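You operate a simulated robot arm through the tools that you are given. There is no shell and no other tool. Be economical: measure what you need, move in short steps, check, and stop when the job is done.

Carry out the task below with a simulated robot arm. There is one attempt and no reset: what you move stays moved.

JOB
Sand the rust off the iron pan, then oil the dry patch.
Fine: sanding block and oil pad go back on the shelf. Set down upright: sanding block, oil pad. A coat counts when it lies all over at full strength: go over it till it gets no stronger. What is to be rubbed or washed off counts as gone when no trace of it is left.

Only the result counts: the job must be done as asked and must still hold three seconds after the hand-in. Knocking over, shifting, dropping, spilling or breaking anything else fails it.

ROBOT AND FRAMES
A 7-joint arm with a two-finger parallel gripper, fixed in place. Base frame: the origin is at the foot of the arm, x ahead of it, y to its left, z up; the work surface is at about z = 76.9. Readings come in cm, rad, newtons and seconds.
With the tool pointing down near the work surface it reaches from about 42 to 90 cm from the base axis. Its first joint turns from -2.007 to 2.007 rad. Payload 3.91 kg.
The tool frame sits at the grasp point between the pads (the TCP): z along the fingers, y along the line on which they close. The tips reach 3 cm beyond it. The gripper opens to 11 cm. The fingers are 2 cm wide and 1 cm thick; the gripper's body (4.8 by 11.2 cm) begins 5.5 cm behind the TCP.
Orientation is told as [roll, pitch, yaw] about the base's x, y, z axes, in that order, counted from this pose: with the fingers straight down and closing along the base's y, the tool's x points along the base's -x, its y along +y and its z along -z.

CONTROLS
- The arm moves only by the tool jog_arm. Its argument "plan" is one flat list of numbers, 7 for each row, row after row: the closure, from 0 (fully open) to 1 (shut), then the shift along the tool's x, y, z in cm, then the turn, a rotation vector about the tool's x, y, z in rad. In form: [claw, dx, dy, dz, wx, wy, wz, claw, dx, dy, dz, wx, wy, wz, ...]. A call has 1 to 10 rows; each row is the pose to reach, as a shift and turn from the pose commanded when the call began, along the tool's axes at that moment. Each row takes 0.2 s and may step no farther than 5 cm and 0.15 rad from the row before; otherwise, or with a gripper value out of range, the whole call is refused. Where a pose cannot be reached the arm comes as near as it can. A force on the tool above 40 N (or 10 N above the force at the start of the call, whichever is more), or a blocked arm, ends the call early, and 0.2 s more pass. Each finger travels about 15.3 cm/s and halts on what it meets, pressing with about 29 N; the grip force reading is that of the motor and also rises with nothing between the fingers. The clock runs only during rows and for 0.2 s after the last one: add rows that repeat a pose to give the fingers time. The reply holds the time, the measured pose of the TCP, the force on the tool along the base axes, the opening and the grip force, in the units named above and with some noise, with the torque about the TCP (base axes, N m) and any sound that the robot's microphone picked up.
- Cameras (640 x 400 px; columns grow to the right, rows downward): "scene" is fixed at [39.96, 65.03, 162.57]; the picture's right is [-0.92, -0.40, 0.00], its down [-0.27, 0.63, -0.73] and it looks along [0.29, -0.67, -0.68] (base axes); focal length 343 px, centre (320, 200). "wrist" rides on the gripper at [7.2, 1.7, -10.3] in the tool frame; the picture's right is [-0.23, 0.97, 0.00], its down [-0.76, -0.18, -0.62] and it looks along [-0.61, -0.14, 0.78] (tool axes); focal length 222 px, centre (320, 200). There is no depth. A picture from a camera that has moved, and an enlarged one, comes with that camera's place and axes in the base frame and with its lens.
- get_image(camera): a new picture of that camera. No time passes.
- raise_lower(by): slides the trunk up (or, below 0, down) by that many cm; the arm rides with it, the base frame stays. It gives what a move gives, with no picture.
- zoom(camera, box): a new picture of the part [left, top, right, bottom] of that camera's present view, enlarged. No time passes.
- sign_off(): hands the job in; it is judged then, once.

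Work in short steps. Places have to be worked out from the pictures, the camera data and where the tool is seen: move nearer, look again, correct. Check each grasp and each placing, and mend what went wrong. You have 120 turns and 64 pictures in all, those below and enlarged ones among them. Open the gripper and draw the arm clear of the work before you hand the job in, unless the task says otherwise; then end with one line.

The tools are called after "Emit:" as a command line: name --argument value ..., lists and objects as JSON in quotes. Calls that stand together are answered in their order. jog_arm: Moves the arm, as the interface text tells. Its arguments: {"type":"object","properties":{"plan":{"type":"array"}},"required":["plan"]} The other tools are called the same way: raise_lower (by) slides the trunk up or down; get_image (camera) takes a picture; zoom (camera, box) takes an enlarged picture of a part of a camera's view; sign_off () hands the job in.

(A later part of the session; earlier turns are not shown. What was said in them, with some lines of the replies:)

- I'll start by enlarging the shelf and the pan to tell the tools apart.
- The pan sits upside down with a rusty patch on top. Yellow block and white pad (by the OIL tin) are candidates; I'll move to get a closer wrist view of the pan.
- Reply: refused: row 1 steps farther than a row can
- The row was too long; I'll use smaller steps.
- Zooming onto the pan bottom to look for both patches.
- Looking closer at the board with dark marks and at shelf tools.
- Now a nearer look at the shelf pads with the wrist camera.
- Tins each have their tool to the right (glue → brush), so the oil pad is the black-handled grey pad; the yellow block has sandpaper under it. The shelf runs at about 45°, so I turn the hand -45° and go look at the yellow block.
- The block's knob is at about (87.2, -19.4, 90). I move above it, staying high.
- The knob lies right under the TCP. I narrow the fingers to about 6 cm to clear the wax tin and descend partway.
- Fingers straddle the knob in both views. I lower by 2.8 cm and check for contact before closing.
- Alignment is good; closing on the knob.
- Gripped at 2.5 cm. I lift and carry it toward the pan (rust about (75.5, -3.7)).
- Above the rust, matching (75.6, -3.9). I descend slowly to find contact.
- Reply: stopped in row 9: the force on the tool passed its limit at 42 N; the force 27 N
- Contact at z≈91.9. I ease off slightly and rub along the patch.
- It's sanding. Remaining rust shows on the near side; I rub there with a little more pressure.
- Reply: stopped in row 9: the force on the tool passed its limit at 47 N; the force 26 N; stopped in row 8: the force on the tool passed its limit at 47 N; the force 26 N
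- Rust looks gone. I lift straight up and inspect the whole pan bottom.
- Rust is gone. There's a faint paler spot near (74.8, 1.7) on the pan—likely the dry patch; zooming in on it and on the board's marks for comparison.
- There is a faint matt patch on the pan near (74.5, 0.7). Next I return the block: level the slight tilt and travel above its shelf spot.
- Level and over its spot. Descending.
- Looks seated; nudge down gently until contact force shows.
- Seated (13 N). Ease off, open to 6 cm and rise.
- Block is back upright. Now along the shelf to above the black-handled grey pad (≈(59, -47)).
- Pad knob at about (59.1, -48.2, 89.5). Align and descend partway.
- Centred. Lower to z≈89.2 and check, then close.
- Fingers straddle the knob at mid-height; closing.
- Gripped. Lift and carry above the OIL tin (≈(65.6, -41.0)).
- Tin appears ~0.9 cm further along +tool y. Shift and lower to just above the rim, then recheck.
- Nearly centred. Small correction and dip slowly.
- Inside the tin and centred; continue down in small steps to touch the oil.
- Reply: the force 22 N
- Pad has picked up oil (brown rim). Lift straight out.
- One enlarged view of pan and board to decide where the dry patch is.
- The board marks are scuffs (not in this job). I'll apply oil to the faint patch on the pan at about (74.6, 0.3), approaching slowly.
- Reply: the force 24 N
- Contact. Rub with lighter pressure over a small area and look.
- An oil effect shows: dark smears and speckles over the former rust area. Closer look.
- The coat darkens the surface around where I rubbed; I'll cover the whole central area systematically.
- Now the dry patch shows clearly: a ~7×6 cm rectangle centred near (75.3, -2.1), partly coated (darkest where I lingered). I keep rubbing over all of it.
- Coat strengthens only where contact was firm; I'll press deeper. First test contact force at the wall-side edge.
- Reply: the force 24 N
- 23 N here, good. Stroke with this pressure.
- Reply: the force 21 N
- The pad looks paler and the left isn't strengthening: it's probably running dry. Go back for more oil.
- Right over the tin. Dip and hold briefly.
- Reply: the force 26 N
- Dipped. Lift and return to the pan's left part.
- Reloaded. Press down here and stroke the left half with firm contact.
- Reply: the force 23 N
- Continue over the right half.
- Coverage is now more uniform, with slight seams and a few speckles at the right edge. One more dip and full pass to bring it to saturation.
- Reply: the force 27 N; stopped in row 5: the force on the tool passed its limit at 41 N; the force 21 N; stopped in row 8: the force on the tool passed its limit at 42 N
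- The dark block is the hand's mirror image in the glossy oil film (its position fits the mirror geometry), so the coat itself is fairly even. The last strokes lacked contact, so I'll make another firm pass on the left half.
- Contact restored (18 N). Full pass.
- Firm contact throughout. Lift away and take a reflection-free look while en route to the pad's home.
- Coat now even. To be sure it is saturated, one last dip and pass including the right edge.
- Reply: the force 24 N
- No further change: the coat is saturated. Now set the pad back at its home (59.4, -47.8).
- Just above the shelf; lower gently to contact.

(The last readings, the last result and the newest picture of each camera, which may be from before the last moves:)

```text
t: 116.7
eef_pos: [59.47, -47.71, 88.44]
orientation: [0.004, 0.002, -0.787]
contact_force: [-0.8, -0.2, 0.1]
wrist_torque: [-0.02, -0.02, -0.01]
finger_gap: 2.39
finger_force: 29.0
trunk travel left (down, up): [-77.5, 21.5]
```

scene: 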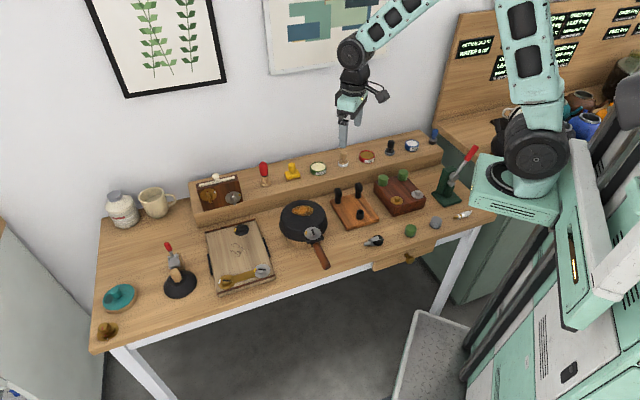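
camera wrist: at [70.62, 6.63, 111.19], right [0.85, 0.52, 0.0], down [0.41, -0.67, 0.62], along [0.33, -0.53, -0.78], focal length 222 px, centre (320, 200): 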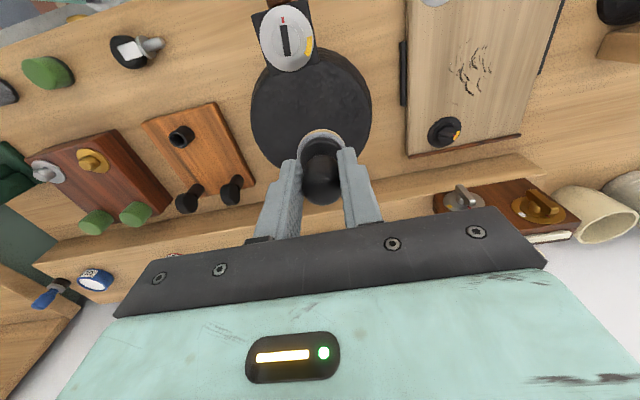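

Emit:
jog_arm --plan '[1, 0, 0, 0.1, 0, 0, 0, 1, 0, 0, 0.2, 0, 0, 0, 1, 0, 0, 0.25, 0, 0, 0]'

```text
t: 117.5
eef_pos: [59.41, -47.8, 88.21]
orientation: [0.004, -0.001, -0.786]
contact_force: [-2.1, 1.1, 14.6]
wrist_torque: [-0.09, 0.13, -0.02]
finger_gap: 2.36
finger_force: 29.1
trunk travel left (down, up): [-77.5, 21.5]
```

Seated at 15 N. Open and rise.

Emit:
jog_arm --plan '[1, 0, 0, -0.15, 0, 0, 0, 0.45, 0, 0, -0.15, 0, 0, 0, 0.45, 0, 0, -0.15, 0, 0, 0, 0.45, 0, 0, -0.15, 0, 0, 0, 0.45, 0, 0, -3, 0, 0, 0, 0.45, 0, 0, -7, 0, 0, 0, 0.45, 0, 0, -11, 0, 0, 0, 0.45, 2, 0, -15, 0, 0, 0, 0.45, 6, 0, -17, 0, 0, 0]'

Emit:
get_image --camera "scene"

Emit:
zoom --camera "scene" --box '[346, 115, 426, 165]'

```text
t: 119.5
eef_pos: [55.04, -43.81, 105.27]
orientation: [0.003, 0.005, -0.787]
contact_force: [0.7, -0.2, 0.2]
wrist_torque: [-0.01, 0.05, 0.0]
finger_gap: 6.06
finger_force: 0.1
trunk travel left (down, up): [-77.5, 21.5]
```

```text
3 pictures are left
```

scene: 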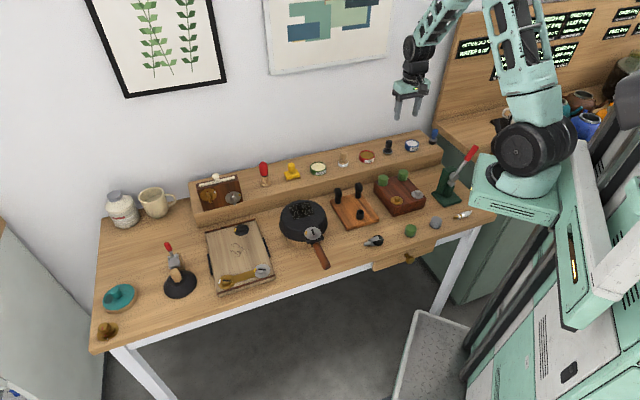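

```text
8.00 times, centred on (386, 140) of scene
camera zoom: at [39.96, 65.03, 162.57], right [-0.92, -0.4, 0.0], down [-0.27, 0.63, -0.73], along [0.29, -0.67, -0.68], focal length 2745 px, centre (-208, 680)
```

zoom: 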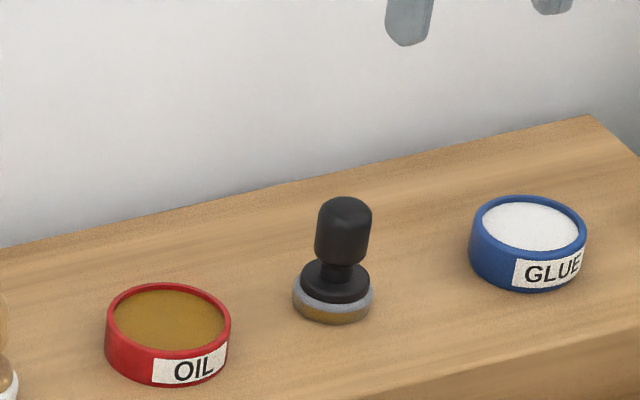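

Pad is home and upright. A last look at the pan, which shows some flecks in the overview.

Emit:
zoom --camera "scene" --box '[272, 190, 336, 240]'

```text
8.00 times, centred on (304, 215) of scene
camera zoom: at [39.96, 65.03, 162.57], right [-0.92, -0.4, 0.0], down [-0.27, 0.63, -0.73], along [0.29, -0.67, -0.68], focal length 2745 px, centre (448, 80)
```

zoom: 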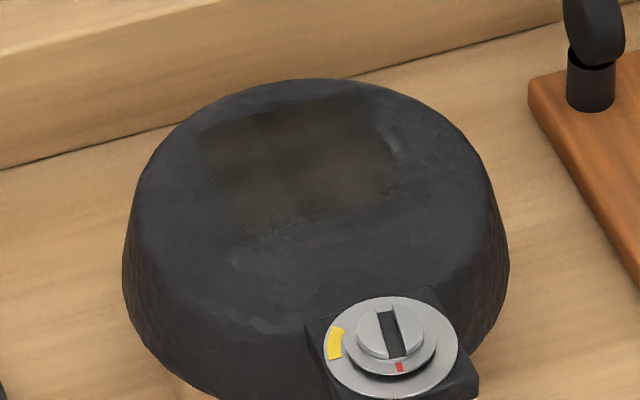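

The coat is even, no rust is visible, and both tools stand upright on the shelf. Open fully, then hand in.

Emit:
jog_arm --plan '[0, 2, 0, -3, 0, 0, 0, 0, 2, 0, -3, 0, 0, 0]'

Emit:
sign_off

```text
t: 120.1
eef_pos: [53.79, -42.37, 108.24]
orientation: [0.005, 0.004, -0.787]
contact_force: [-1.0, 0.9, 0.3]
wrist_torque: [-0.01, -0.03, 0.01]
finger_gap: 11.02
finger_force: 0.1
trunk travel left (down, up): [-77.5, 21.5]
```

```text
The job is handed in.
```

I sanded the rust off the pan and oiled the patch on its base until another pass made no visible change; the sanding block and oil pad are upright on the shelf, though the oil pad (black handle, grey pad) and the dry patch's place were my reading of the pictures.
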